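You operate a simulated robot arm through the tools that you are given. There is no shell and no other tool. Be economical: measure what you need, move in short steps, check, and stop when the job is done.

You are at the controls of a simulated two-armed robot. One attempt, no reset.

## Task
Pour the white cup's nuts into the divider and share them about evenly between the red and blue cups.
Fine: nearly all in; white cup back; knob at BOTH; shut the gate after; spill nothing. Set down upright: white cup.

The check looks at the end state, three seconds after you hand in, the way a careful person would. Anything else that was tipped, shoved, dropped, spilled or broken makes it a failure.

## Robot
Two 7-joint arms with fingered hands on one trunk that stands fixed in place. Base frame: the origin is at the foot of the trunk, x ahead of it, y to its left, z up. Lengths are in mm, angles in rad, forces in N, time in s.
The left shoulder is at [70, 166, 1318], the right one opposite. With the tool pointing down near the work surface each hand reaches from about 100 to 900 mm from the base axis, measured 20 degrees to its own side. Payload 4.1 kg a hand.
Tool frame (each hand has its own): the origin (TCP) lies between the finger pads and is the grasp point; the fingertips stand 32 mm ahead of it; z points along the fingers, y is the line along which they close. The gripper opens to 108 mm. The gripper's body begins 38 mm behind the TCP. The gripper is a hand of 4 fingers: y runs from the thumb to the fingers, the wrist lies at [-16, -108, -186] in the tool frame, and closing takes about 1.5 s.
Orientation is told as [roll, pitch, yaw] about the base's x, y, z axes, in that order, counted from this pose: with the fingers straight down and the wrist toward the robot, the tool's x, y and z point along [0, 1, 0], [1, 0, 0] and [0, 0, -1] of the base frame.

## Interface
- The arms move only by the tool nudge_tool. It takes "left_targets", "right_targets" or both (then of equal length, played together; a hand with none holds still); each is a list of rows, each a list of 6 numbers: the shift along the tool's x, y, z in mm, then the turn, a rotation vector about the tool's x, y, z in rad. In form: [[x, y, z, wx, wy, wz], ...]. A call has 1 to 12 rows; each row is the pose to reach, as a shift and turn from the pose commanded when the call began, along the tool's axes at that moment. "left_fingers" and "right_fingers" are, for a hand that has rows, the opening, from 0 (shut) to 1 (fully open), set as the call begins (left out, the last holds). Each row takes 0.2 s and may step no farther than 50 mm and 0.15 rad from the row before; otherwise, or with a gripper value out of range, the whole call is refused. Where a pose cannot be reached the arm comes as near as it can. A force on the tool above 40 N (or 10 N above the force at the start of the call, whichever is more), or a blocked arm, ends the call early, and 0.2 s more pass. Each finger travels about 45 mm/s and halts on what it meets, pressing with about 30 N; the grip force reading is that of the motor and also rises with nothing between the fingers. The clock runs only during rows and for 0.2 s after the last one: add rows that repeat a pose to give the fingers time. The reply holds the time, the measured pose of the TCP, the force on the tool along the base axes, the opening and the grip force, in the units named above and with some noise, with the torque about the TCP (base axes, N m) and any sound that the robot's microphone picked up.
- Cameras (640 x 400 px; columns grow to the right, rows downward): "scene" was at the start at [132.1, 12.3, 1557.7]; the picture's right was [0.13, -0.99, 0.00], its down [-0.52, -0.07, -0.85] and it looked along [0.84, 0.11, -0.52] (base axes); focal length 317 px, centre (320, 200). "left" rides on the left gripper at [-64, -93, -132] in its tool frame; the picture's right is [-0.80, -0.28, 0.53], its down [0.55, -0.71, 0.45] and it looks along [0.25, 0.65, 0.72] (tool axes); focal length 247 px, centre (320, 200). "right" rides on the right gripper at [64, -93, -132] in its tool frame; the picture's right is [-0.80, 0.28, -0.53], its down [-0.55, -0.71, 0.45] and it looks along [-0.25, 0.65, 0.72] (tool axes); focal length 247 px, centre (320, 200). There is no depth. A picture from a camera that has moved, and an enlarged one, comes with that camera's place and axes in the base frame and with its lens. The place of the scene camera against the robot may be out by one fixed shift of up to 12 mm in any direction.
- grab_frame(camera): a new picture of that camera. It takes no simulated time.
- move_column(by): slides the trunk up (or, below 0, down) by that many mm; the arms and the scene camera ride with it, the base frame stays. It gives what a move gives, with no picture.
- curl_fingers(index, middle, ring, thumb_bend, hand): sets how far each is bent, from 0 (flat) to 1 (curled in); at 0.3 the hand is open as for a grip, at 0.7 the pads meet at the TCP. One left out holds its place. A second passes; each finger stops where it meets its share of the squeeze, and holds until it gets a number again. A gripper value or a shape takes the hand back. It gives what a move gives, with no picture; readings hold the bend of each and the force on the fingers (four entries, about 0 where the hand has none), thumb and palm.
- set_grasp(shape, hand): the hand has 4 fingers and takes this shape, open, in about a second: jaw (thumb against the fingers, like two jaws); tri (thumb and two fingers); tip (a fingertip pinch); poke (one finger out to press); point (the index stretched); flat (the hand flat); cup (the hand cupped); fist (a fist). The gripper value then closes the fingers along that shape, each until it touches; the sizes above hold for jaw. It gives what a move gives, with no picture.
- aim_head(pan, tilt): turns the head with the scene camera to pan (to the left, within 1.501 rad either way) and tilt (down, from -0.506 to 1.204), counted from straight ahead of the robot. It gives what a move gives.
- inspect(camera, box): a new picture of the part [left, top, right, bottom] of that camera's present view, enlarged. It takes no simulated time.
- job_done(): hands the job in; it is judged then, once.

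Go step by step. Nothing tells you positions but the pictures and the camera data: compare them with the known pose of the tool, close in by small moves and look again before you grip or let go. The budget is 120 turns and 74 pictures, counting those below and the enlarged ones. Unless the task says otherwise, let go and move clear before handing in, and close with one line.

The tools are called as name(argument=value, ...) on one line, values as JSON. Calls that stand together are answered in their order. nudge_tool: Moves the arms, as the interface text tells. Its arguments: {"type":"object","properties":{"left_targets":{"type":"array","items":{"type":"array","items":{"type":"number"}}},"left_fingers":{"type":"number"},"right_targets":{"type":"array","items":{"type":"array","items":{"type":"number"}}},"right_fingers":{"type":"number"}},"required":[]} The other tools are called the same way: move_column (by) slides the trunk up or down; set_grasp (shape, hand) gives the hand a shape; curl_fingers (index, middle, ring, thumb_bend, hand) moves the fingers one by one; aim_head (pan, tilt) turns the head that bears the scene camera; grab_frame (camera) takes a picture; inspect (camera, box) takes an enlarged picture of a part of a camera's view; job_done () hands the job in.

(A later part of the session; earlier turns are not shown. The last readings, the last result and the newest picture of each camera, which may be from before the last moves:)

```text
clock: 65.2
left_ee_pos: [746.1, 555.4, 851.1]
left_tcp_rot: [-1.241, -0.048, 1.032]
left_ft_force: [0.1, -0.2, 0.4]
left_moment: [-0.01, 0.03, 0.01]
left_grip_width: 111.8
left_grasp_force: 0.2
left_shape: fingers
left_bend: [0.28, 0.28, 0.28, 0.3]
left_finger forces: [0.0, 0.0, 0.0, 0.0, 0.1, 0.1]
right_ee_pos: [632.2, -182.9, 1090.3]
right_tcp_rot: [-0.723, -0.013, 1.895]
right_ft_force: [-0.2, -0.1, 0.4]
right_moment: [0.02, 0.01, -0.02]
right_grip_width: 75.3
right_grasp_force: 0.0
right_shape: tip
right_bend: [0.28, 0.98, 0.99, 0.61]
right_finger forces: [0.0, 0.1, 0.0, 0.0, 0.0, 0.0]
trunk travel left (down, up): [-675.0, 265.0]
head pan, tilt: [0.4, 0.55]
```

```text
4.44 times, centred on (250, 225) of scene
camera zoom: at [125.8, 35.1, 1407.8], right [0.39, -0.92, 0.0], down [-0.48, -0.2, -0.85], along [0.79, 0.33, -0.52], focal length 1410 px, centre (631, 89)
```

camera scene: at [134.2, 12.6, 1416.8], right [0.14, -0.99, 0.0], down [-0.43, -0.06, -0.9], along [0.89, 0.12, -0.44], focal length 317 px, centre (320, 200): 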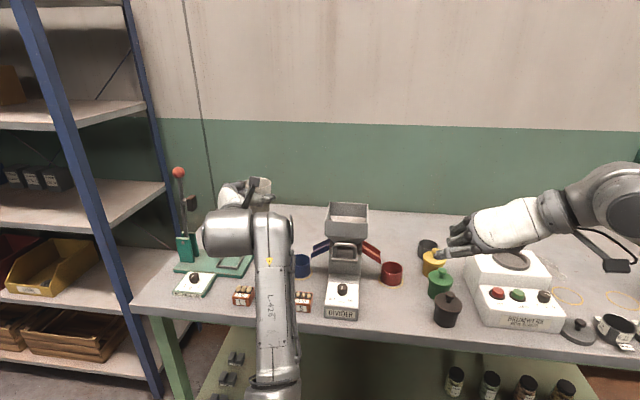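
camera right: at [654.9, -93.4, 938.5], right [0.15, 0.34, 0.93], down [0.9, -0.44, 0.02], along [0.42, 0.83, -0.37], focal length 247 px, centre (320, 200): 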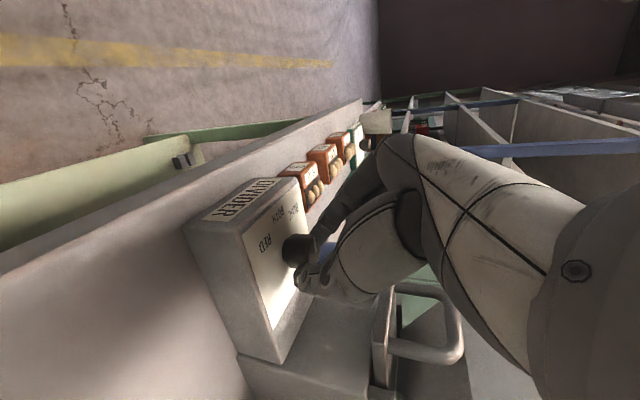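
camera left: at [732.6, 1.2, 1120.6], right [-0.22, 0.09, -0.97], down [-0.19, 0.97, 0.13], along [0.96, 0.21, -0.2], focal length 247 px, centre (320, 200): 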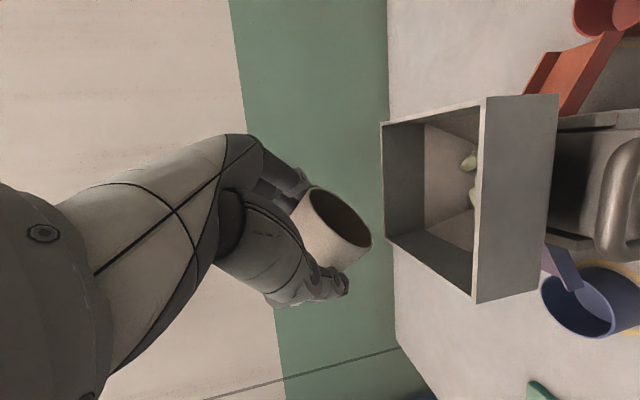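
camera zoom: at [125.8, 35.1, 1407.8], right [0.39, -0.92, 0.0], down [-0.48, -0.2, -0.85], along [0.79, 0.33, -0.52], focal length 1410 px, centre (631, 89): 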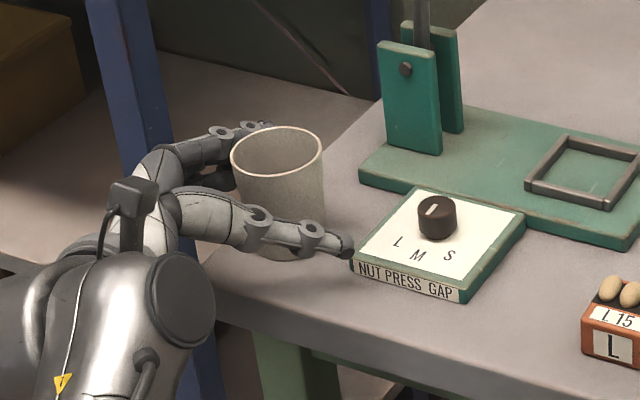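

The cup stands upright where it was. I'll retract the left hand straight back, then up.

nudge_tool(left_targets=[[9, 0, -27, 0, 0, 0], [20, 0, -58, 0, 0, 0], [31, 0, -90, 0, 0, 0], [44, 0, -129, 0, 0, 0], [10, -15, -141, 0, 0, 0], [-30, -30, -154, 0, 0, 0], [-70, -50, -168, 0, 0, 0], [-98, -60, -178, 0, 0, 0], [-98, -60, -178, 0, 0, 0]])

aim_head(pan=0.134, tilt=0.55)

set_grasp(hand="right", shape="jaw")

grab_frame(camera="scene")

inspect(camera="scene", box=[290, 150, 410, 270])

```text
clock: 67.2
left_ee_pos: [595.7, 568.4, 998.3]
left_tcp_rot: [-1.241, -0.05, 1.033]
left_ft_force: [1.1, -1.0, -0.2]
left_moment: [0.01, 0.03, -0.02]
left_grip_width: 111.8
left_grasp_force: 0.1
left_shape: fingers
left_bend: [0.28, 0.28, 0.28, 0.3]
left_finger forces: [0.0, 0.0, 0.0, 0.0, 0.0, 0.0]
right_ee_pos: [633.0, -184.4, 1089.9]
right_tcp_rot: [-0.72, -0.012, 1.895]
right_ft_force: [-0.3, 0.4, -0.3]
right_moment: [0.04, -0.03, 0.03]
right_grip_width: 75.5
right_grasp_force: 0.1
right_shape: tip
right_bend: [0.28, 0.98, 0.99, 0.61]
right_finger forces: [0.0, 0.1, 0.1, 0.1, 0.0, 0.0]
trunk travel left (down, up): [-675.0, 265.0]
head pan, tilt: [0.4, 0.55]
```

```text
clock: 68.0
left_ee_pos: [595.9, 567.2, 998.9]
left_tcp_rot: [-1.241, -0.048, 1.032]
left_ft_force: [-1.0, -1.2, 0.5]
left_moment: [0.01, 0.03, -0.02]
left_grip_width: 111.8
left_grasp_force: 0.1
left_shape: fingers
left_bend: [0.28, 0.28, 0.28, 0.3]
left_finger forces: [0.0, 0.2, 0.0, 0.0, 0.0, 0.1]
right_ee_pos: [633.7, -182.3, 1090.5]
right_tcp_rot: [-0.72, -0.012, 1.896]
right_ft_force: [1.2, 1.1, 1.6]
right_moment: [-0.01, 0.02, -0.02]
right_grip_width: 75.5
right_grasp_force: 0.0
right_shape: tip
right_bend: [0.28, 0.98, 0.99, 0.61]
right_finger forces: [0.0, 0.0, 0.0, 0.0, 0.0, 0.0]
trunk travel left (down, up): [-675.0, 265.0]
head pan, tilt: [0.134, 0.55]
```

```text
clock: 68.9
left_ee_pos: [596.1, 568.9, 998.5]
left_tcp_rot: [-1.241, -0.049, 1.033]
left_ft_force: [-0.2, 0.3, 0.4]
left_moment: [0.0, 0.0, 0.07]
left_grip_width: 111.8
left_grasp_force: 0.2
left_shape: fingers
left_bend: [0.28, 0.28, 0.28, 0.3]
left_finger forces: [0.0, 0.1, 0.1, 0.0, 0.1, 0.0]
right_ee_pos: [633.8, -182.9, 1091.3]
right_tcp_rot: [-0.721, -0.013, 1.897]
right_ft_force: [-0.4, 0.7, -0.7]
right_moment: [0.04, -0.03, 0.0]
right_grip_width: 107.8
right_grasp_force: 0.1
right_shape: jaw
right_bend: [0.3, 0.3, 0.3, 0.3]
right_finger forces: [0.0, 0.0, 0.1, 0.0, 0.0, 0.0]
trunk travel left (down, up): [-675.0, 265.0]
head pan, tilt: [0.134, 0.55]
```

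```text
21 pictures are left
camera scene: at [132.0, 12.2, 1407.8], right [0.13, -0.99, 0.0], down [-0.52, -0.07, -0.85], along [0.84, 0.11, -0.52], focal length 317 px, centre (320, 200)
```

scene: 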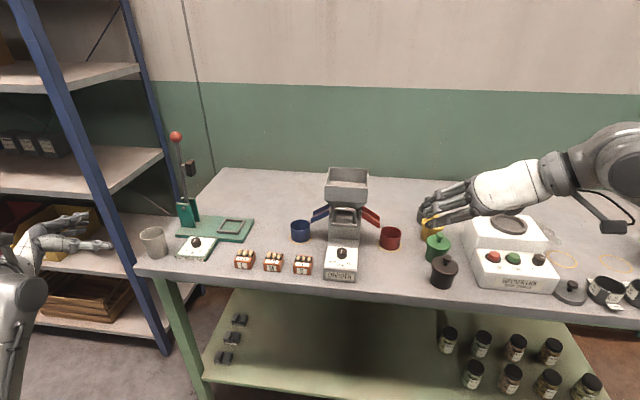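

```text
3.33 times, centred on (350, 210) of scene
camera zoom: at [132.0, 12.2, 1407.8], right [0.13, -0.99, 0.0], down [-0.52, -0.07, -0.85], along [0.84, 0.11, -0.52], focal length 1057 px, centre (220, 167)
```

zoom: 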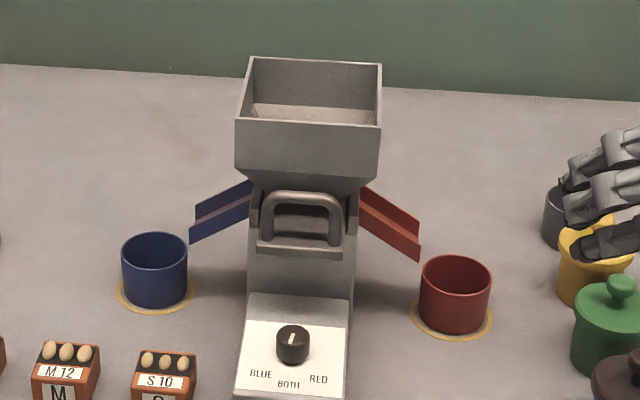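

The nuts are in the hopper, the cup is back and the hand is clear. For the gate I'll turn the right hand so the fingers come over the handle bar from the robot's side, tilted 45°, starting with the reorientation.

nudge_tool(right_targets=[[0, 0, 0, 0, 0.144, 0], [0, 0, 0, 0, 0.288, 0], [0, 0, 0, 0, 0.432, 0], [0, 0, 0, 0, 0.576, 0], [0, 0, 0, 0, 0.72, 0]])

nudge_tool(right_targets=[[0, 0, 0, 0, 0, 0.15], [0, 0, 0, 0, 0, 0.3], [0, 0, 0, 0, 0, 0.45], [0, 0, 0, 0, 0, 0.6], [0, 0, 0, 0, 0, 0.75], [0, 0, 0, 0, 0, 0.9], [0, 0, 0, 0, 0, 1.05], [0, 0, 0, 0, 0, 1.2], [0, 0, 0, 0, 0, 1.35], [0, 0, 0, 0, 0, 1.5], [0, 0, 0, 0, 0, 1.65], [0, 0, 0, 0, 0, 1.8]])

```text
clock: 70.1
left_ee_pos: [596.8, 568.8, 998.5]
left_tcp_rot: [-1.238, -0.047, 1.033]
left_ft_force: [-0.7, 1.2, 0.7]
left_moment: [0.02, 0.01, -0.03]
left_grip_width: 111.8
left_grasp_force: 0.1
left_shape: fingers
left_bend: [0.28, 0.28, 0.28, 0.3]
left_finger forces: [0.0, 0.0, 0.0, 0.0, 0.1, 0.0]
right_ee_pos: [633.6, -182.4, 1090.0]
right_tcp_rot: [0.003, -0.014, 1.895]
right_ft_force: [-0.8, -0.3, 0.1]
right_moment: [-0.03, 0.01, -0.04]
right_grip_width: 107.9
right_grasp_force: 0.0
right_shape: jaw
right_bend: [0.3, 0.3, 0.3, 0.3]
right_finger forces: [0.1, 0.0, 0.0, 0.0, 0.0, 0.1]
trunk travel left (down, up): [-675.0, 265.0]
head pan, tilt: [0.134, 0.55]
```

```text
clock: 72.7
left_ee_pos: [596.3, 568.8, 997.9]
left_tcp_rot: [-1.241, -0.05, 1.034]
left_ft_force: [0.2, 0.7, 0.1]
left_moment: [0.02, 0.0, -0.01]
left_grip_width: 111.4
left_grasp_force: 0.1
left_shape: fingers
left_bend: [0.28, 0.28, 0.28, 0.3]
left_finger forces: [0.0, 0.1, 0.0, 0.0, 0.1, 0.0]
right_ee_pos: [633.4, -184.1, 1090.0]
right_tcp_rot: [0.012, 0.001, 0.094]
right_ft_force: [-1.1, -0.6, 0.0]
right_moment: [-0.01, -0.03, 0.04]
right_grip_width: 107.9
right_grasp_force: 0.1
right_shape: jaw
right_bend: [0.3, 0.3, 0.3, 0.3]
right_finger forces: [0.0, 0.0, 0.1, 0.0, 0.0, 0.0]
trunk travel left (down, up): [-675.0, 265.0]
head pan, tilt: [0.134, 0.55]
```

Now I'll tilt and move to a hover on the approach line to the handle.

nudge_tool(right_targets=[[36, 20, 0, -0.131, -0.006, 0.015], [71, 41, 5, -0.262, -0.012, 0.03], [107, 61, 15, -0.393, -0.018, 0.045], [142, 81, 30, -0.523, -0.025, 0.06], [178, 101, 45, -0.654, -0.031, 0.074], [213, 121, 57, -0.785, -0.037, 0.089], [213, 121, 57, -0.785, -0.037, 0.089]], right_fingers=0.6)

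grab_frame(camera="right")

inspect(camera="scene", box=[280, 130, 420, 270])

```text
clock: 74.3
left_ee_pos: [595.2, 566.9, 999.7]
left_tcp_rot: [-1.241, -0.05, 1.032]
left_ft_force: [0.3, -0.4, 0.5]
left_moment: [-0.01, 0.0, -0.01]
left_grip_width: 111.6
left_grasp_force: 0.0
left_shape: fingers
left_bend: [0.28, 0.28, 0.28, 0.3]
left_finger forces: [0.0, 0.0, 0.0, 0.0, 0.1, 0.1]
right_ee_pos: [732.8, 40.0, 1036.9]
right_tcp_rot: [0.018, -0.784, -0.012]
right_ft_force: [-0.8, -0.1, 0.1]
right_moment: [0.0, 0.01, 0.03]
right_grip_width: 65.0
right_grasp_force: 0.1
right_shape: jaw
right_bend: [0.28, 0.41, 0.38, 0.66]
right_finger forces: [0.0, 0.1, 0.0, 0.0, 0.0, 0.0]
trunk travel left (down, up): [-675.0, 265.0]
head pan, tilt: [0.134, 0.55]
```

```text
19 pictures are left
camera right: at [574.2, 103.3, 1065.5], right [-0.17, -0.81, 0.57], down [-0.18, -0.54, -0.82], along [0.97, -0.25, -0.05], focal length 247 px, centre (320, 200)
```

right: 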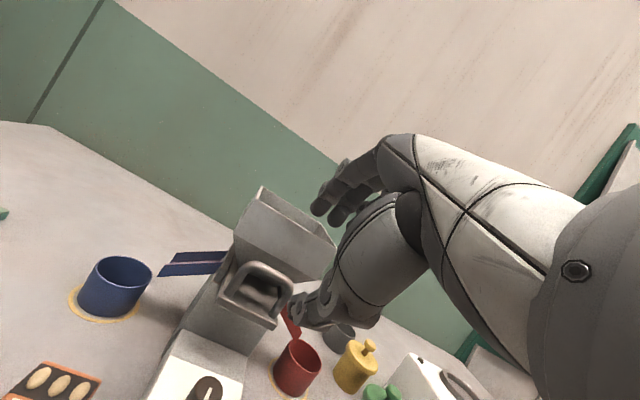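

```text
2.86 times, centred on (350, 200) of scene
camera zoom: at [131.7, 11.0, 1407.8], right [0.13, -0.99, 0.0], down [-0.52, -0.07, -0.85], along [0.84, 0.11, -0.52], focal length 906 px, centre (234, 200)
```

zoom: 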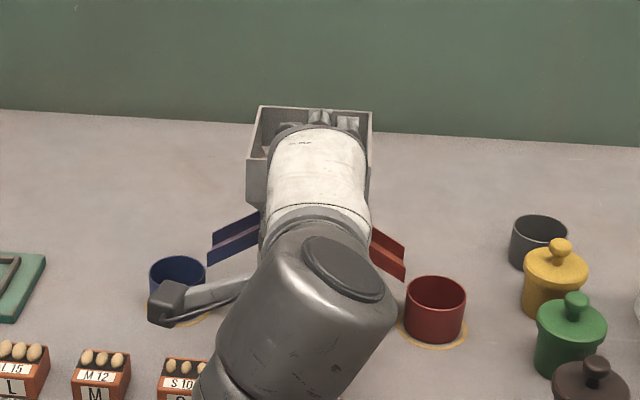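

inspect(camera="right", box=[190, 170, 370, 340])

```text
2.35 times, centred on (280, 255) of right
camera zoom: at [574.2, 103.3, 1065.5], right [-0.17, -0.81, 0.57], down [-0.18, -0.54, -0.82], along [0.97, -0.25, -0.05], focal length 581 px, centre (414, 71)
```

zoom: 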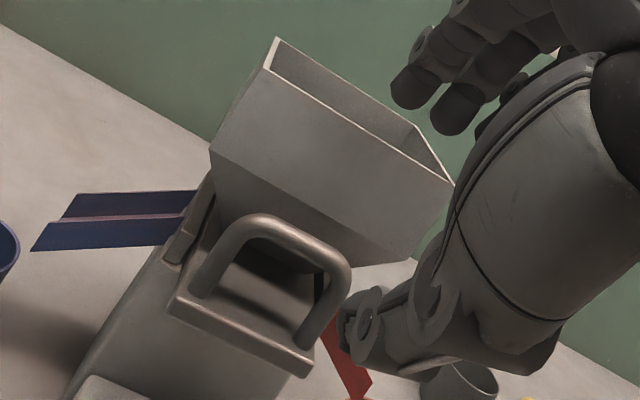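

The bar is at about (812, 41, 961). I'll increase the tilt a little, narrow the opening and recheck before going in.

nudge_tool(right_targets=[[0, -8, 10, -0.1, 0, 0], [1, -15, 20, -0.2, 0, 0], [1, -15, 20, -0.2, 0, 0], [1, -15, 20, -0.2, 0, 0], [1, -15, 20, -0.2, 0, 0]], right_fingers=0.36)

nudge_tool(right_targets=[[0, 0, 16, 0, 0, 0], [0, 0, 32, 0, 0, 0], [0, 0, 44, 0, 0, 0], [0, 0, 44, 0, 0, 0]])

inspect(camera="right", box=[210, 140, 390, 320])

```text
clock: 75.5
left_ee_pos: [595.9, 567.6, 998.9]
left_tcp_rot: [-1.239, -0.049, 1.033]
left_ft_force: [0.2, -0.4, -0.2]
left_moment: [-0.02, 0.0, 0.02]
left_grip_width: 111.5
left_grasp_force: 0.1
left_shape: fingers
left_bend: [0.28, 0.28, 0.28, 0.3]
left_finger forces: [0.0, 0.1, 0.1, 0.0, 0.0, 0.0]
right_ee_pos: [735.7, 43.1, 1010.4]
right_tcp_rot: [0.02, -0.984, -0.015]
right_ft_force: [0.5, -0.2, -0.7]
right_moment: [-0.01, 0.01, -0.01]
right_grip_width: 39.3
right_grasp_force: 0.0
right_shape: jaw
right_bend: [0.74, 0.51, 0.49, 0.73]
right_finger forces: [0.0, 0.0, 0.0, 0.0, 0.1, 0.1]
trunk travel left (down, up): [-675.0, 265.0]
head pan, tilt: [0.134, 0.55]
```

```text
clock: 76.5
left_ee_pos: [594.9, 568.1, 998.0]
left_tcp_rot: [-1.24, -0.049, 1.034]
left_ft_force: [0.8, 0.0, 0.3]
left_moment: [0.02, 0.02, -0.01]
left_grip_width: 111.7
left_grasp_force: 0.1
left_shape: fingers
left_bend: [0.28, 0.28, 0.28, 0.3]
left_finger forces: [0.0, 0.0, 0.0, 0.0, 0.1, 0.0]
right_ee_pos: [771.9, 43.1, 986.3]
right_tcp_rot: [0.02, -0.982, -0.014]
right_ft_force: [-0.3, -0.2, 1.0]
right_moment: [-0.01, 0.0, -0.04]
right_grip_width: 39.3
right_grasp_force: 0.0
right_shape: jaw
right_bend: [0.74, 0.51, 0.49, 0.73]
right_finger forces: [0.0, 0.0, 0.1, 0.0, 0.1, 0.0]
trunk travel left (down, up): [-675.0, 265.0]
head pan, tilt: [0.134, 0.55]
```

```text
2.22 times, centred on (300, 230) of right
camera zoom: at [611.7, 106.4, 983.5], right [-0.28, -0.8, 0.52], down [-0.02, -0.54, -0.84], along [0.96, -0.25, 0.14], focal length 549 px, centre (364, 133)
```

zoom: 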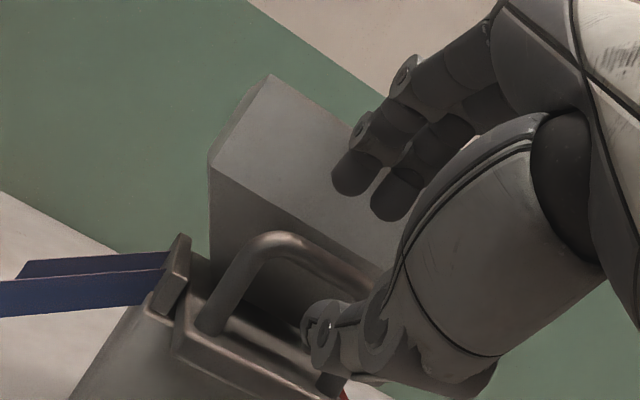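

The fingers are above the bar and the thumb is entering below it. The jaw closure curls the index too far, so I'll control the fingers individually.

curl_fingers(hand="right", index=0.5, middle=0.5, ring=0.5, thumb_bend=0.6)

nudge_tool(right_targets=[[0, 0, 10, 0, 0, 0], [0, 0, 20, 0, 0, 0], [0, 0, 26, 0, 0, 0], [0, 0, 26, 0, 0, 0]])

inspect(camera="right", box=[230, 140, 410, 320])

```text
clock: 77.5
left_ee_pos: [595.6, 568.3, 1000.0]
left_tcp_rot: [-1.242, -0.048, 1.033]
left_ft_force: [0.5, 0.9, -0.4]
left_moment: [-0.01, -0.02, 0.0]
left_grip_width: 111.8
left_grasp_force: 0.1
left_shape: fingers
left_bend: [0.28, 0.28, 0.28, 0.3]
left_finger forces: [0.1, 0.1, 0.1, 0.0, 0.0, 0.0]
right_ee_pos: [771.2, 43.1, 986.4]
right_tcp_rot: [0.021, -0.984, -0.016]
right_ft_force: [-0.6, -0.1, -0.6]
right_moment: [0.0, 0.01, 0.02]
right_grip_width: 41.8
right_grasp_force: 0.1
right_shape: fingers
right_bend: [0.5, 0.5, 0.5, 0.6]
right_finger forces: [0.1, 0.1, 0.0, 0.0, 0.0, 0.0]
trunk travel left (down, up): [-675.0, 265.0]
head pan, tilt: [0.134, 0.55]
```

```text
clock: 78.5
left_ee_pos: [590.5, 567.4, 1002.1]
left_tcp_rot: [-1.244, -0.051, 1.036]
left_ft_force: [0.7, 0.1, 0.2]
left_moment: [0.0, 0.0, -0.01]
left_grip_width: 111.4
left_grasp_force: 0.1
left_shape: fingers
left_bend: [0.28, 0.28, 0.28, 0.3]
left_finger forces: [0.1, 0.0, 0.0, 0.0, 0.1, 0.0]
right_ee_pos: [788.5, 43.6, 977.3]
right_tcp_rot: [0.021, -0.99, -0.013]
right_ft_force: [-28.5, 1.6, 8.9]
right_moment: [0.02, -0.63, 0.04]
right_grip_width: 33.3
right_grasp_force: 14.4
right_shape: fingers
right_bend: [0.56, 0.52, 0.51, 0.6]
right_finger forces: [15.7, 8.9, 4.5, 0.0, 0.1, 0.0]
trunk travel left (down, up): [-675.0, 265.0]
head pan, tilt: [0.134, 0.55]
```

```text
2.22 times, centred on (320, 230) of right
camera zoom: at [627.9, 107.6, 972.9], right [-0.29, -0.81, 0.52], down [-0.01, -0.54, -0.84], along [0.96, -0.25, 0.15], focal length 549 px, centre (320, 133)
```

zoom: 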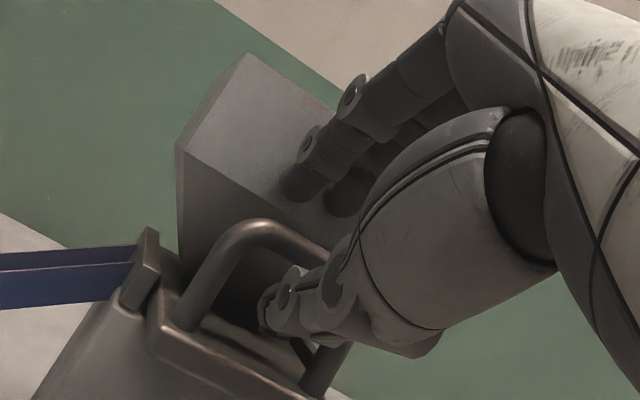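

The fingertips are touching the hopper's front wall, and the thumb is through the arch. I'll back off 7 mm, then close on the bar.

nudge_tool(right_targets=[[0, 0, -8, 0, 0, 0], [0, 0, -16, 0, 0, 0], [0, 0, -16, 0, 0, 0]])

curl_fingers(hand="right", index=0.75, middle=0.75, ring=0.75, thumb_bend=0.75)

inspect(camera="right", box=[230, 140, 410, 320])

```text
clock: 79.3
left_ee_pos: [596.0, 567.7, 998.3]
left_tcp_rot: [-1.241, -0.048, 1.034]
left_ft_force: [0.5, 0.0, 0.6]
left_moment: [-0.02, 0.01, 0.02]
left_grip_width: 112.0
left_grasp_force: 0.0
left_shape: fingers
left_bend: [0.28, 0.28, 0.28, 0.3]
left_finger forces: [0.1, 0.0, 0.0, 0.0, 0.1, 0.1]
right_ee_pos: [781.5, 42.4, 979.7]
right_tcp_rot: [0.02, -0.982, -0.016]
right_ft_force: [0.5, -0.5, -0.1]
right_moment: [-0.04, 0.0, 0.0]
right_grip_width: 41.8
right_grasp_force: 0.0
right_shape: fingers
right_bend: [0.5, 0.5, 0.5, 0.6]
right_finger forces: [0.1, 0.1, 0.0, 0.0, 0.0, 0.1]
trunk travel left (down, up): [-675.0, 265.0]
head pan, tilt: [0.134, 0.55]
```

```text
clock: 80.3
left_ee_pos: [595.2, 567.7, 998.5]
left_tcp_rot: [-1.241, -0.049, 1.033]
left_ft_force: [-0.2, -0.3, -0.2]
left_moment: [0.03, 0.01, 0.0]
left_grip_width: 111.6
left_grasp_force: 0.0
left_shape: fingers
left_bend: [0.28, 0.28, 0.28, 0.3]
left_finger forces: [0.0, 0.0, 0.0, 0.1, 0.0, 0.0]
right_ee_pos: [781.4, 43.9, 980.5]
right_tcp_rot: [0.021, -0.982, -0.017]
right_ft_force: [-0.4, -0.5, 1.0]
right_moment: [0.01, 0.01, 0.01]
right_grip_width: 0.0
right_grasp_force: 0.1
right_shape: fingers
right_bend: [0.73, 0.74, 0.75, 0.74]
right_finger forces: [0.1, 0.0, 0.0, 0.0, 0.0, 0.0]
trunk travel left (down, up): [-675.0, 265.0]
head pan, tilt: [0.134, 0.55]
```

```text
2.22 times, centred on (320, 230) of right
camera zoom: at [620.3, 106.7, 977.9], right [-0.28, -0.8, 0.52], down [-0.02, -0.54, -0.84], along [0.96, -0.25, 0.14], focal length 549 px, centre (320, 133)
```

zoom: 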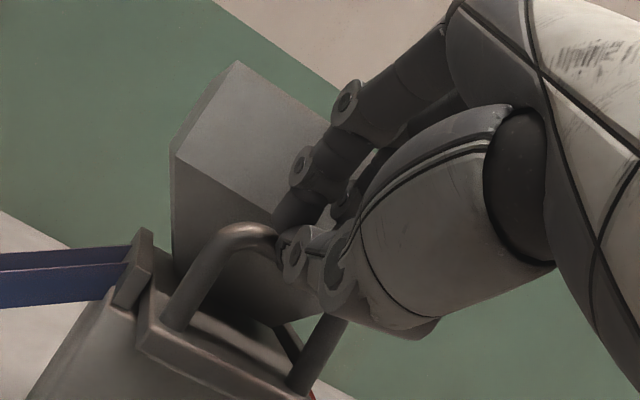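

The hand closed on nothing: the bar is still about 35 mm ahead of the TCP, and the hopper wall limits the upper fingers. I'll fold the fingers away, make the hand flatter and hook the bar with the thumb through the arch.

nudge_tool(right_targets=[[0, 0, -18, 0, 0, 0], [-1, -9, -13, -0.11, 0, 0], [-1, -9, -13, -0.22, 0, 0], [-1, -9, -13, -0.22, 0, 0]])

curl_fingers(hand="right", index=1.0, middle=1.0, ring=1.0, thumb_bend=0.62)

inspect(camera="right", box=[230, 140, 410, 320])

```text
clock: 81.3
left_ee_pos: [595.9, 568.4, 998.3]
left_tcp_rot: [-1.241, -0.049, 1.034]
left_ft_force: [-0.4, 0.4, 0.1]
left_moment: [0.01, 0.03, -0.02]
left_grip_width: 111.4
left_grasp_force: 0.0
left_shape: fingers
left_bend: [0.28, 0.28, 0.28, 0.3]
left_finger forces: [0.0, 0.1, 0.0, 0.0, 0.0, 0.0]
right_ee_pos: [764.7, 40.7, 982.3]
right_tcp_rot: [0.032, -1.203, -0.027]
right_ft_force: [0.6, 0.6, 0.1]
right_moment: [0.0, -0.01, 0.01]
right_grip_width: 0.0
right_grasp_force: 0.0
right_shape: fingers
right_bend: [0.73, 0.74, 0.75, 0.74]
right_finger forces: [0.0, 0.0, 0.0, 0.0, 0.1, 0.0]
trunk travel left (down, up): [-675.0, 265.0]
head pan, tilt: [0.134, 0.55]
```

```text
clock: 82.3
left_ee_pos: [596.2, 568.5, 997.6]
left_tcp_rot: [-1.241, -0.05, 1.034]
left_ft_force: [-0.1, -0.5, -0.3]
left_moment: [0.03, 0.04, -0.02]
left_grip_width: 111.8
left_grasp_force: 0.0
left_shape: fingers
left_bend: [0.28, 0.28, 0.28, 0.3]
left_finger forces: [0.0, 0.1, 0.0, 0.0, 0.1, 0.0]
right_ee_pos: [765.0, 41.6, 980.2]
right_tcp_rot: [0.033, -1.203, -0.029]
right_ft_force: [0.4, -0.4, -0.1]
right_moment: [0.01, 0.04, 0.0]
right_grip_width: 54.4
right_grasp_force: 0.0
right_shape: fingers
right_bend: [1.0, 1.0, 1.0, 0.62]
right_finger forces: [0.1, 0.0, 0.0, 0.0, 0.1, 0.0]
trunk travel left (down, up): [-675.0, 265.0]
head pan, tilt: [0.134, 0.55]
```

```text
2.22 times, centred on (320, 230) of right
camera zoom: at [609.4, 105.8, 942.8], right [-0.39, -0.8, 0.45], down [0.17, -0.54, -0.83], along [0.9, -0.25, 0.35], focal length 549 px, centre (320, 133)
```

zoom: 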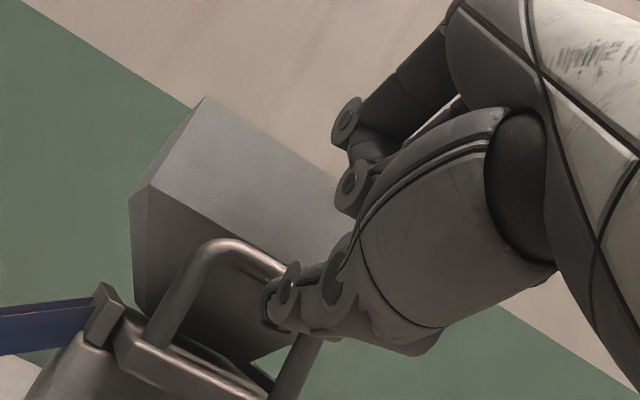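

The thumb is lined up to pass under the bar. I'll advance 37 mm, then curl the thumb up behind it.

nudge_tool(right_targets=[[0, 0.5, 10, 0, 0, 0], [0, 1, 20, 0, 0, 0], [0, 2, 30, 0, 0, 0], [0, 2.6, 37, 0, 0, 0], [0, 2.6, 37, 0, 0, 0]])

curl_fingers(hand="right", thumb_bend=0.95)

inspect(camera="right", box=[230, 140, 410, 320])

```text
clock: 83.5
left_ee_pos: [596.7, 567.8, 998.7]
left_tcp_rot: [-1.24, -0.048, 1.033]
left_ft_force: [-0.8, -0.7, -0.2]
left_moment: [0.04, 0.02, 0.04]
left_grip_width: 111.7
left_grasp_force: 0.0
left_shape: fingers
left_bend: [0.28, 0.28, 0.28, 0.3]
left_finger forces: [0.1, 0.0, 0.0, 0.1, 0.0, 0.0]
right_ee_pos: [799.8, 41.9, 971.4]
right_tcp_rot: [0.032, -1.205, -0.027]
right_ft_force: [0.8, 0.3, 0.5]
right_moment: [-0.01, -0.02, 0.01]
right_grip_width: 54.7
right_grasp_force: 0.1
right_shape: fingers
right_bend: [1.0, 1.0, 1.0, 0.62]
right_finger forces: [0.1, 0.1, 0.0, 0.1, 0.0, 0.0]
trunk travel left (down, up): [-675.0, 265.0]
head pan, tilt: [0.134, 0.55]
```

```text
clock: 84.5
left_ee_pos: [599.2, 567.8, 996.6]
left_tcp_rot: [-1.235, -0.047, 1.033]
left_ft_force: [0.1, 0.2, 0.3]
left_moment: [-0.03, -0.03, -0.01]
left_grip_width: 111.8
left_grasp_force: 0.0
left_shape: fingers
left_bend: [0.28, 0.28, 0.28, 0.3]
left_finger forces: [0.0, 0.0, 0.0, 0.1, 0.0, 0.0]
right_ee_pos: [804.3, 41.0, 964.4]
right_tcp_rot: [0.029, -1.195, -0.029]
right_ft_force: [0.5, -4.1, -34.7]
right_moment: [-0.1, 0.3, -0.05]
right_grip_width: 45.8
right_grasp_force: 15.9
right_shape: fingers
right_bend: [1.0, 1.0, 1.0, 0.77]
right_finger forces: [0.1, 0.0, 0.0, 0.0, 33.0, 0.0]
trunk travel left (down, up): [-675.0, 265.0]
head pan, tilt: [0.134, 0.55]
```

```text
2.22 times, centred on (320, 230) of right
camera zoom: at [648.8, 105.4, 927.1], right [-0.39, -0.8, 0.45], down [0.16, -0.54, -0.83], along [0.91, -0.25, 0.34], focal length 549 px, centre (320, 133)
```

zoom: 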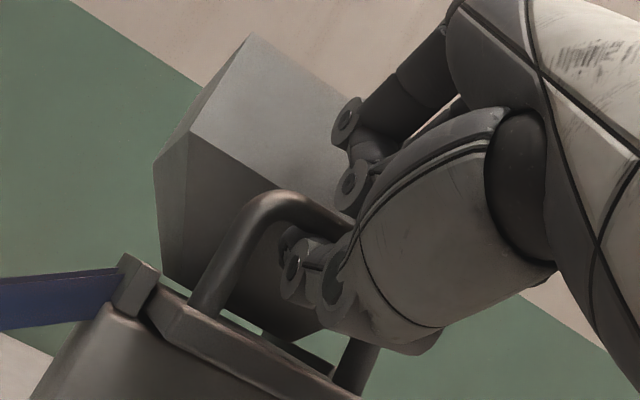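

The thumb is under and behind the bar but pushing up hard. I'll ease it slightly and try pulling toward the robot.

curl_fingers(hand="right", thumb_bend=0.74)

nudge_tool(right_targets=[[0, -2, -5, 0, 0, 0], [0, -4, -10, 0, 0, 0], [0, -6, -15, 0, 0, 0], [0, -6, -15, 0, 0, 0]])

inspect(camera="right", box=[230, 140, 410, 320])

```text
clock: 85.5
left_ee_pos: [596.4, 567.3, 998.1]
left_tcp_rot: [-1.237, -0.049, 1.033]
left_ft_force: [0.4, -0.7, 1.3]
left_moment: [-0.01, -0.01, 0.0]
left_grip_width: 111.6
left_grasp_force: 0.0
left_shape: fingers
left_bend: [0.28, 0.28, 0.28, 0.3]
left_finger forces: [0.0, 0.1, 0.0, 0.0, 0.1, 0.0]
right_ee_pos: [800.0, 42.6, 969.8]
right_tcp_rot: [0.034, -1.204, -0.031]
right_ft_force: [0.2, -0.4, -7.4]
right_moment: [0.01, 0.07, 0.02]
right_grip_width: 51.7
right_grasp_force: 3.2
right_shape: fingers
right_bend: [1.0, 1.0, 1.0, 0.69]
right_finger forces: [0.1, 0.1, 0.0, 0.0, 7.1, 0.0]
trunk travel left (down, up): [-675.0, 265.0]
head pan, tilt: [0.134, 0.55]
```

```text
clock: 86.5
left_ee_pos: [597.4, 569.0, 998.4]
left_tcp_rot: [-1.24, -0.051, 1.034]
left_ft_force: [-0.6, -0.2, 0.2]
left_moment: [-0.02, -0.02, -0.01]
left_grip_width: 111.9
left_grasp_force: 0.1
left_shape: fingers
left_bend: [0.28, 0.28, 0.28, 0.3]
left_finger forces: [0.0, 0.0, 0.0, 0.0, 0.0, 0.0]
right_ee_pos: [784.7, 42.5, 969.5]
right_tcp_rot: [0.034, -1.202, -0.029]
right_ft_force: [0.4, -0.8, -6.6]
right_moment: [-0.02, 0.07, -0.02]
right_grip_width: 51.2
right_grasp_force: 3.6
right_shape: fingers
right_bend: [1.0, 1.0, 1.0, 0.69]
right_finger forces: [0.0, 0.0, 0.0, 0.0, 7.2, 0.1]
trunk travel left (down, up): [-675.0, 265.0]
head pan, tilt: [0.134, 0.55]
```

```text
2.22 times, centred on (320, 230) of right
camera zoom: at [629.5, 106.4, 931.0], right [-0.39, -0.8, 0.45], down [0.16, -0.54, -0.83], along [0.9, -0.25, 0.34], focal length 549 px, centre (320, 133)
```

zoom: 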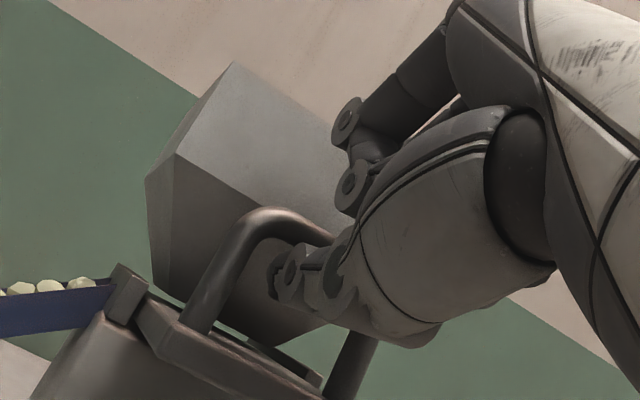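

The gate slides with the thumb and nuts are already running down the blue chute. I'll keep pulling to open it further.

nudge_tool(right_targets=[[0, -2, -5, 0, 0, 0], [0, -4, -10, 0, 0, 0], [0, -6, -16, 0, 0, 0], [0, -8, -22, 0, 0, 0], [0, -8, -22, 0, 0, 0], [0, -8, -22, 0, 0, 0], [0, -8, -22, 0, 0, 0], [0, -8, -22, 0, 0, 0]])

grab_frame(camera="right")

inspect(camera="scene", box=[280, 150, 420, 270])

```text
clock: 88.3
left_ee_pos: [596.3, 568.0, 998.8]
left_tcp_rot: [-1.24, -0.049, 1.032]
left_ft_force: [-0.1, 0.2, 0.5]
left_moment: [-0.01, -0.01, 0.02]
left_grip_width: 111.8
left_grasp_force: 0.1
left_shape: fingers
left_bend: [0.28, 0.28, 0.28, 0.3]
left_finger forces: [0.0, 0.0, 0.0, 0.0, 0.1, 0.0]
right_ee_pos: [761.8, 41.9, 969.9]
right_tcp_rot: [0.034, -1.203, -0.029]
right_ft_force: [0.6, -0.1, -8.5]
right_moment: [0.0, 0.13, 0.0]
right_grip_width: 51.5
right_grasp_force: 4.1
right_shape: fingers
right_bend: [1.0, 1.0, 1.0, 0.69]
right_finger forces: [0.1, 0.0, 0.0, 0.0, 8.3, 0.0]
trunk travel left (down, up): [-675.0, 265.0]
head pan, tilt: [0.134, 0.55]
```

```text
10 pictures are left
camera right: at [606.3, 106.2, 931.2], right [-0.39, -0.8, 0.45], down [0.16, -0.54, -0.83], along [0.9, -0.25, 0.34], focal length 247 px, centre (320, 200)
```

right: 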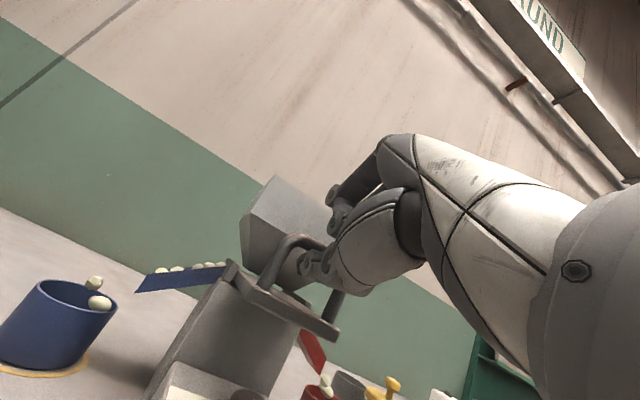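

```text
3.33 times, centred on (350, 210) of scene
camera zoom: at [133.4, 12.4, 1407.6], right [0.13, -0.99, 0.0], down [-0.52, -0.07, -0.85], along [0.84, 0.11, -0.52], focal length 1057 px, centre (220, 167)
```

zoom: 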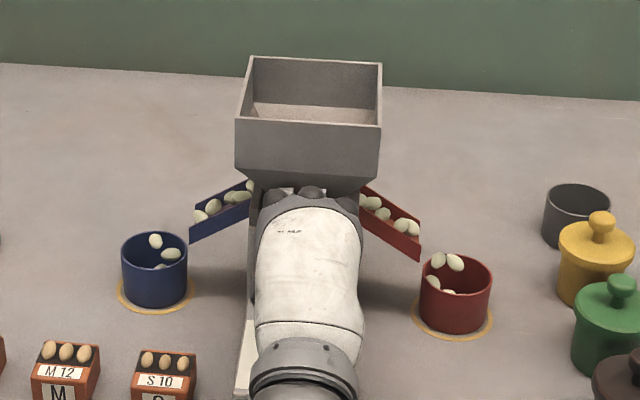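

Nuts are sliding evenly into both cups. I'll hold and let them run out.

nudge_tool(right_targets=[[0, 0, 0, 0, 0, 0], [0, 0, 0, 0, 0, 0], [0, 0, 0, 0, 0, 0], [0, 0, 0, 0, 0, 0], [0, 0, 0, 0, 0, 0], [0, 0, 0, 0, 0, 0], [0, 0, 0, 0, 0, 0], [0, 0, 0, 0, 0, 0], [0, 0, 0, 0, 0, 0], [0, 0, 0, 0, 0, 0], [0, 0, 0, 0, 0, 0], [0, 0, 0, 0, 0, 0]])

nudge_tool(right_targets=[[0, 0, 0, 0, 0, 0], [0, 0, 0, 0, 0, 0], [0, 0, 0, 0, 0, 0], [0, 0, 0, 0, 0, 0], [0, 0, 0, 0, 0, 0], [0, 0, 0, 0, 0, 0], [0, 0, 0, 0, 0, 0], [0, 0, 0, 0, 0, 0], [0, 0, 0, 0, 0, 0], [0, 0, 0, 0, 0, 0], [0, 0, 0, 0, 0, 0], [0, 0, 0, 0, 0, 0]])

inspect(camera="scene", box=[280, 150, 420, 270])

```text
clock: 90.9
left_ee_pos: [596.7, 568.2, 997.9]
left_tcp_rot: [-1.24, -0.049, 1.034]
left_ft_force: [-0.4, -0.5, 0.8]
left_moment: [0.0, 0.0, -0.04]
left_grip_width: 111.3
left_grasp_force: 0.1
left_shape: fingers
left_bend: [0.28, 0.28, 0.28, 0.3]
left_finger forces: [0.1, 0.0, 0.0, 0.0, 0.0, 0.0]
right_ee_pos: [761.7, 42.3, 970.0]
right_tcp_rot: [0.033, -1.203, -0.028]
right_ft_force: [0.0, 1.1, -8.6]
right_moment: [0.03, 0.11, 0.05]
right_grip_width: 51.3
right_grasp_force: 4.3
right_shape: fingers
right_bend: [1.0, 1.0, 1.0, 0.69]
right_finger forces: [0.1, 0.0, 0.0, 0.0, 8.3, 0.1]
trunk travel left (down, up): [-675.0, 265.0]
head pan, tilt: [0.134, 0.55]
```

```text
clock: 93.5
left_ee_pos: [596.0, 568.9, 998.1]
left_tcp_rot: [-1.241, -0.048, 1.033]
left_ft_force: [-0.6, -0.1, -0.4]
left_moment: [-0.01, 0.01, 0.01]
left_grip_width: 111.6
left_grasp_force: 0.0
left_shape: fingers
left_bend: [0.28, 0.28, 0.28, 0.3]
left_finger forces: [0.0, 0.1, 0.0, 0.1, 0.1, 0.1]
right_ee_pos: [761.3, 42.7, 968.9]
right_tcp_rot: [0.034, -1.202, -0.028]
right_ft_force: [0.5, 0.5, -8.7]
right_moment: [0.01, 0.09, 0.03]
right_grip_width: 51.4
right_grasp_force: 4.0
right_shape: fingers
right_bend: [1.0, 1.0, 1.0, 0.69]
right_finger forces: [0.0, 0.0, 0.0, 0.1, 8.3, 0.0]
trunk travel left (down, up): [-675.0, 265.0]
head pan, tilt: [0.134, 0.55]
```

```text
3.33 times, centred on (350, 210) of scene
camera zoom: at [133.4, 12.4, 1407.6], right [0.13, -0.99, 0.0], down [-0.52, -0.07, -0.85], along [0.84, 0.11, -0.52], focal length 1057 px, centre (220, 167)
```

zoom: 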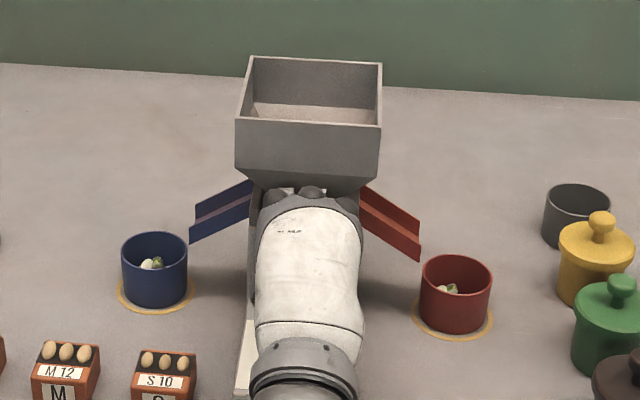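

The chutes are clear and nuts lie in both cups. I'll push the gate back in along the reverse path.

nudge_tool(right_targets=[[0, 2, 6, 0, 0, 0], [0, 4, 12, 0, 0, 0], [0, 7, 19, 0, 0, 0], [0, 9, 25, 0, 0, 0], [0, 12, 31, 0, 0, 0], [0, 14, 36, 0, 0, 0], [0, 14.5, 38, 0, 0, 0], [0, 14.5, 38, 0, 0, 0]])

grab_frame(camera="right")

```text
clock: 95.3
left_ee_pos: [596.2, 568.9, 997.6]
left_tcp_rot: [-1.239, -0.05, 1.034]
left_ft_force: [-0.2, -0.3, 0.3]
left_moment: [0.0, 0.0, 0.02]
left_grip_width: 111.8
left_grasp_force: 0.0
left_shape: fingers
left_bend: [0.28, 0.28, 0.28, 0.3]
left_finger forces: [0.0, 0.0, 0.1, 0.0, 0.0, 0.1]
right_ee_pos: [802.1, 42.9, 970.3]
right_tcp_rot: [0.036, -1.204, -0.03]
right_ft_force: [-1.1, -0.8, -8.0]
right_moment: [-0.07, 0.09, 0.05]
right_grip_width: 51.3
right_grasp_force: 4.0
right_shape: fingers
right_bend: [1.0, 1.0, 1.0, 0.69]
right_finger forces: [0.0, 0.1, 0.0, 0.0, 7.7, 0.1]
trunk travel left (down, up): [-675.0, 265.0]
head pan, tilt: [0.134, 0.55]
```

```text
7 pictures are left
camera right: at [646.5, 106.3, 931.4], right [-0.39, -0.8, 0.45], down [0.16, -0.54, -0.83], along [0.9, -0.25, 0.34], focal length 247 px, centre (320, 200)
```

right: 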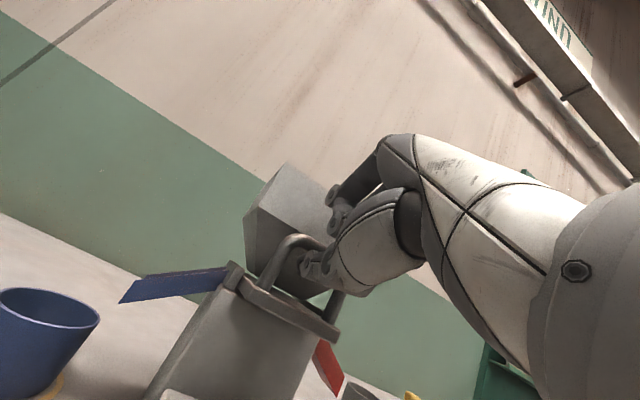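

It's back in to about the starting position, possibly a few mm short. I'll withdraw the thumb, then press the bar's front to be sure it is fully shut.

curl_fingers(hand="right", thumb_bend=0.61)

nudge_tool(right_targets=[[0, 0, -12, 0, 0, 0], [0, 0, -24, 0, 0, 0], [0, 0, -36, 0, 0, 0], [0, 0, -48, 0, 0, 0], [0, 0, -56, 0, 0, 0]])

curl_fingers(hand="right", thumb_bend=0.72)

inspect(camera="right", box=[190, 160, 390, 360])

```text
clock: 96.3
left_ee_pos: [596.3, 568.4, 999.1]
left_tcp_rot: [-1.24, -0.049, 1.032]
left_ft_force: [-0.5, 0.3, 0.3]
left_moment: [0.0, 0.01, 0.01]
left_grip_width: 112.0
left_grasp_force: 0.0
left_shape: fingers
left_bend: [0.28, 0.28, 0.28, 0.3]
left_finger forces: [0.0, 0.0, 0.1, 0.0, 0.1, 0.0]
right_ee_pos: [801.5, 42.7, 969.5]
right_tcp_rot: [0.033, -1.203, -0.03]
right_ft_force: [-0.9, -0.1, -0.1]
right_moment: [-0.02, -0.01, 0.03]
right_grip_width: 54.9
right_grasp_force: 0.0
right_shape: fingers
right_bend: [1.0, 1.0, 1.0, 0.61]
right_finger forces: [0.0, 0.0, 0.0, 0.0, 0.1, 0.0]
trunk travel left (down, up): [-675.0, 265.0]
head pan, tilt: [0.134, 0.55]
```

```text
clock: 97.5
left_ee_pos: [594.8, 567.2, 998.5]
left_tcp_rot: [-1.242, -0.048, 1.034]
left_ft_force: [0.5, -0.5, -0.3]
left_moment: [0.02, 0.0, 0.01]
left_grip_width: 111.4
left_grasp_force: 0.1
left_shape: fingers
left_bend: [0.28, 0.28, 0.28, 0.3]
left_finger forces: [0.1, 0.1, 0.0, 0.0, 0.0, 0.1]
right_ee_pos: [748.9, 41.6, 990.0]
right_tcp_rot: [0.033, -1.202, -0.029]
right_ft_force: [0.3, 0.0, 1.1]
right_moment: [0.0, 0.02, 0.02]
right_grip_width: 54.8
right_grasp_force: 0.0
right_shape: fingers
right_bend: [1.0, 1.0, 1.0, 0.61]
right_finger forces: [0.1, 0.1, 0.1, 0.0, 0.0, 0.0]
trunk travel left (down, up): [-675.0, 265.0]
head pan, tilt: [0.134, 0.55]
```

```text
clock: 98.5
left_ee_pos: [594.8, 567.4, 998.8]
left_tcp_rot: [-1.241, -0.05, 1.035]
left_ft_force: [0.8, -0.1, 0.9]
left_moment: [0.0, -0.01, 0.01]
left_grip_width: 111.7
left_grasp_force: 0.1
left_shape: fingers
left_bend: [0.28, 0.28, 0.28, 0.3]
left_finger forces: [0.1, 0.1, 0.0, 0.1, 0.0, 0.0]
right_ee_pos: [750.5, 41.6, 990.2]
right_tcp_rot: [0.033, -1.201, -0.03]
right_ft_force: [-0.9, -0.6, 0.1]
right_moment: [-0.05, 0.02, 0.03]
right_grip_width: 49.7
right_grasp_force: 0.0
right_shape: fingers
right_bend: [1.0, 1.0, 1.0, 0.72]
right_finger forces: [0.0, 0.0, 0.1, 0.0, 0.0, 0.1]
trunk travel left (down, up): [-675.0, 265.0]
head pan, tilt: [0.134, 0.55]
```

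```text
2.00 times, centred on (290, 260) of right
camera zoom: at [593.7, 105.9, 952.1], right [-0.39, -0.8, 0.45], down [0.17, -0.54, -0.83], along [0.9, -0.25, 0.35], focal length 494 px, centre (380, 80)
```

zoom: 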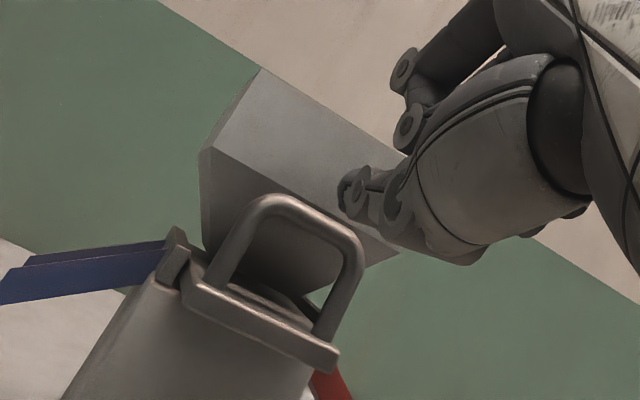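

The bar is back at its original place (x ≈ 815). I'll press it lightly with the thumb tip to confirm.

nudge_tool(right_targets=[[0, -5, 12, 0, 0, 0], [0, -10, 23, 0, 0, 0], [0, -8, 28, 0, 0, 0], [0, -6.7, 32.5, 0, 0, 0], [0, -6.7, 32.5, 0, 0, 0]])

nudge_tool(right_targets=[[0, 0.7, 2, 0, 0, 0], [0, 1.4, 3.7, 0, 0, 0], [0, 1.4, 3.7, 0, 0, 0]])

nudge_tool(right_targets=[[0, 0.7, 2, 0, 0, 0], [0, 1.4, 3.7, 0, 0, 0], [0, 1.4, 3.7, 0, 0, 0]])

```text
clock: 99.7
left_ee_pos: [595.5, 567.3, 998.1]
left_tcp_rot: [-1.242, -0.048, 1.033]
left_ft_force: [0.3, -0.3, -0.1]
left_moment: [-0.04, 0.02, -0.02]
left_grip_width: 111.7
left_grasp_force: 0.1
left_shape: fingers
left_bend: [0.28, 0.28, 0.28, 0.3]
left_finger forces: [0.0, 0.0, 0.1, 0.0, 0.0, 0.0]
right_ee_pos: [778.2, 42.5, 972.3]
right_tcp_rot: [0.034, -1.202, -0.029]
right_ft_force: [0.4, 0.5, 1.4]
right_moment: [0.04, -0.02, 0.0]
right_grip_width: 49.5
right_grasp_force: 0.1
right_shape: fingers
right_bend: [1.0, 1.0, 1.0, 0.72]
right_finger forces: [0.1, 0.0, 0.0, 0.1, 0.0, 0.0]
trunk travel left (down, up): [-675.0, 265.0]
head pan, tilt: [0.134, 0.55]
```

```text
clock: 100.5
left_ee_pos: [595.2, 566.7, 998.9]
left_tcp_rot: [-1.24, -0.049, 1.033]
left_ft_force: [-0.4, 1.0, 1.0]
left_moment: [0.02, 0.02, -0.02]
left_grip_width: 111.6
left_grasp_force: 0.0
left_shape: fingers
left_bend: [0.28, 0.28, 0.28, 0.3]
left_finger forces: [0.1, 0.0, 0.0, 0.0, 0.0, 0.0]
right_ee_pos: [782.1, 41.3, 972.4]
right_tcp_rot: [0.031, -1.203, -0.028]
right_ft_force: [-1.9, -0.5, -0.6]
right_moment: [0.0, 0.07, -0.02]
right_grip_width: 49.7
right_grasp_force: 0.9
right_shape: fingers
right_bend: [1.0, 1.0, 1.0, 0.72]
right_finger forces: [0.0, 0.0, 0.0, 0.0, 1.4, 0.0]
trunk travel left (down, up): [-675.0, 265.0]
head pan, tilt: [0.134, 0.55]
```

```text
clock: 101.3
left_ee_pos: [595.2, 568.3, 1000.1]
left_tcp_rot: [-1.242, -0.049, 1.033]
left_ft_force: [0.0, 0.2, 0.0]
left_moment: [0.02, 0.01, -0.02]
left_grip_width: 111.8
left_grasp_force: 0.0
left_shape: fingers
left_bend: [0.28, 0.28, 0.28, 0.3]
left_finger forces: [0.0, 0.0, 0.1, 0.0, 0.0, 0.0]
right_ee_pos: [781.9, 43.4, 974.6]
right_tcp_rot: [0.034, -1.204, -0.03]
right_ft_force: [-12.3, 0.2, -0.8]
right_moment: [0.01, 0.12, 0.02]
right_grip_width: 49.9
right_grasp_force: 5.7
right_shape: fingers
right_bend: [1.0, 1.0, 1.0, 0.72]
right_finger forces: [0.1, 0.0, 0.0, 0.1, 11.8, 0.0]
trunk travel left (down, up): [-675.0, 265.0]
head pan, tilt: [0.134, 0.55]
```

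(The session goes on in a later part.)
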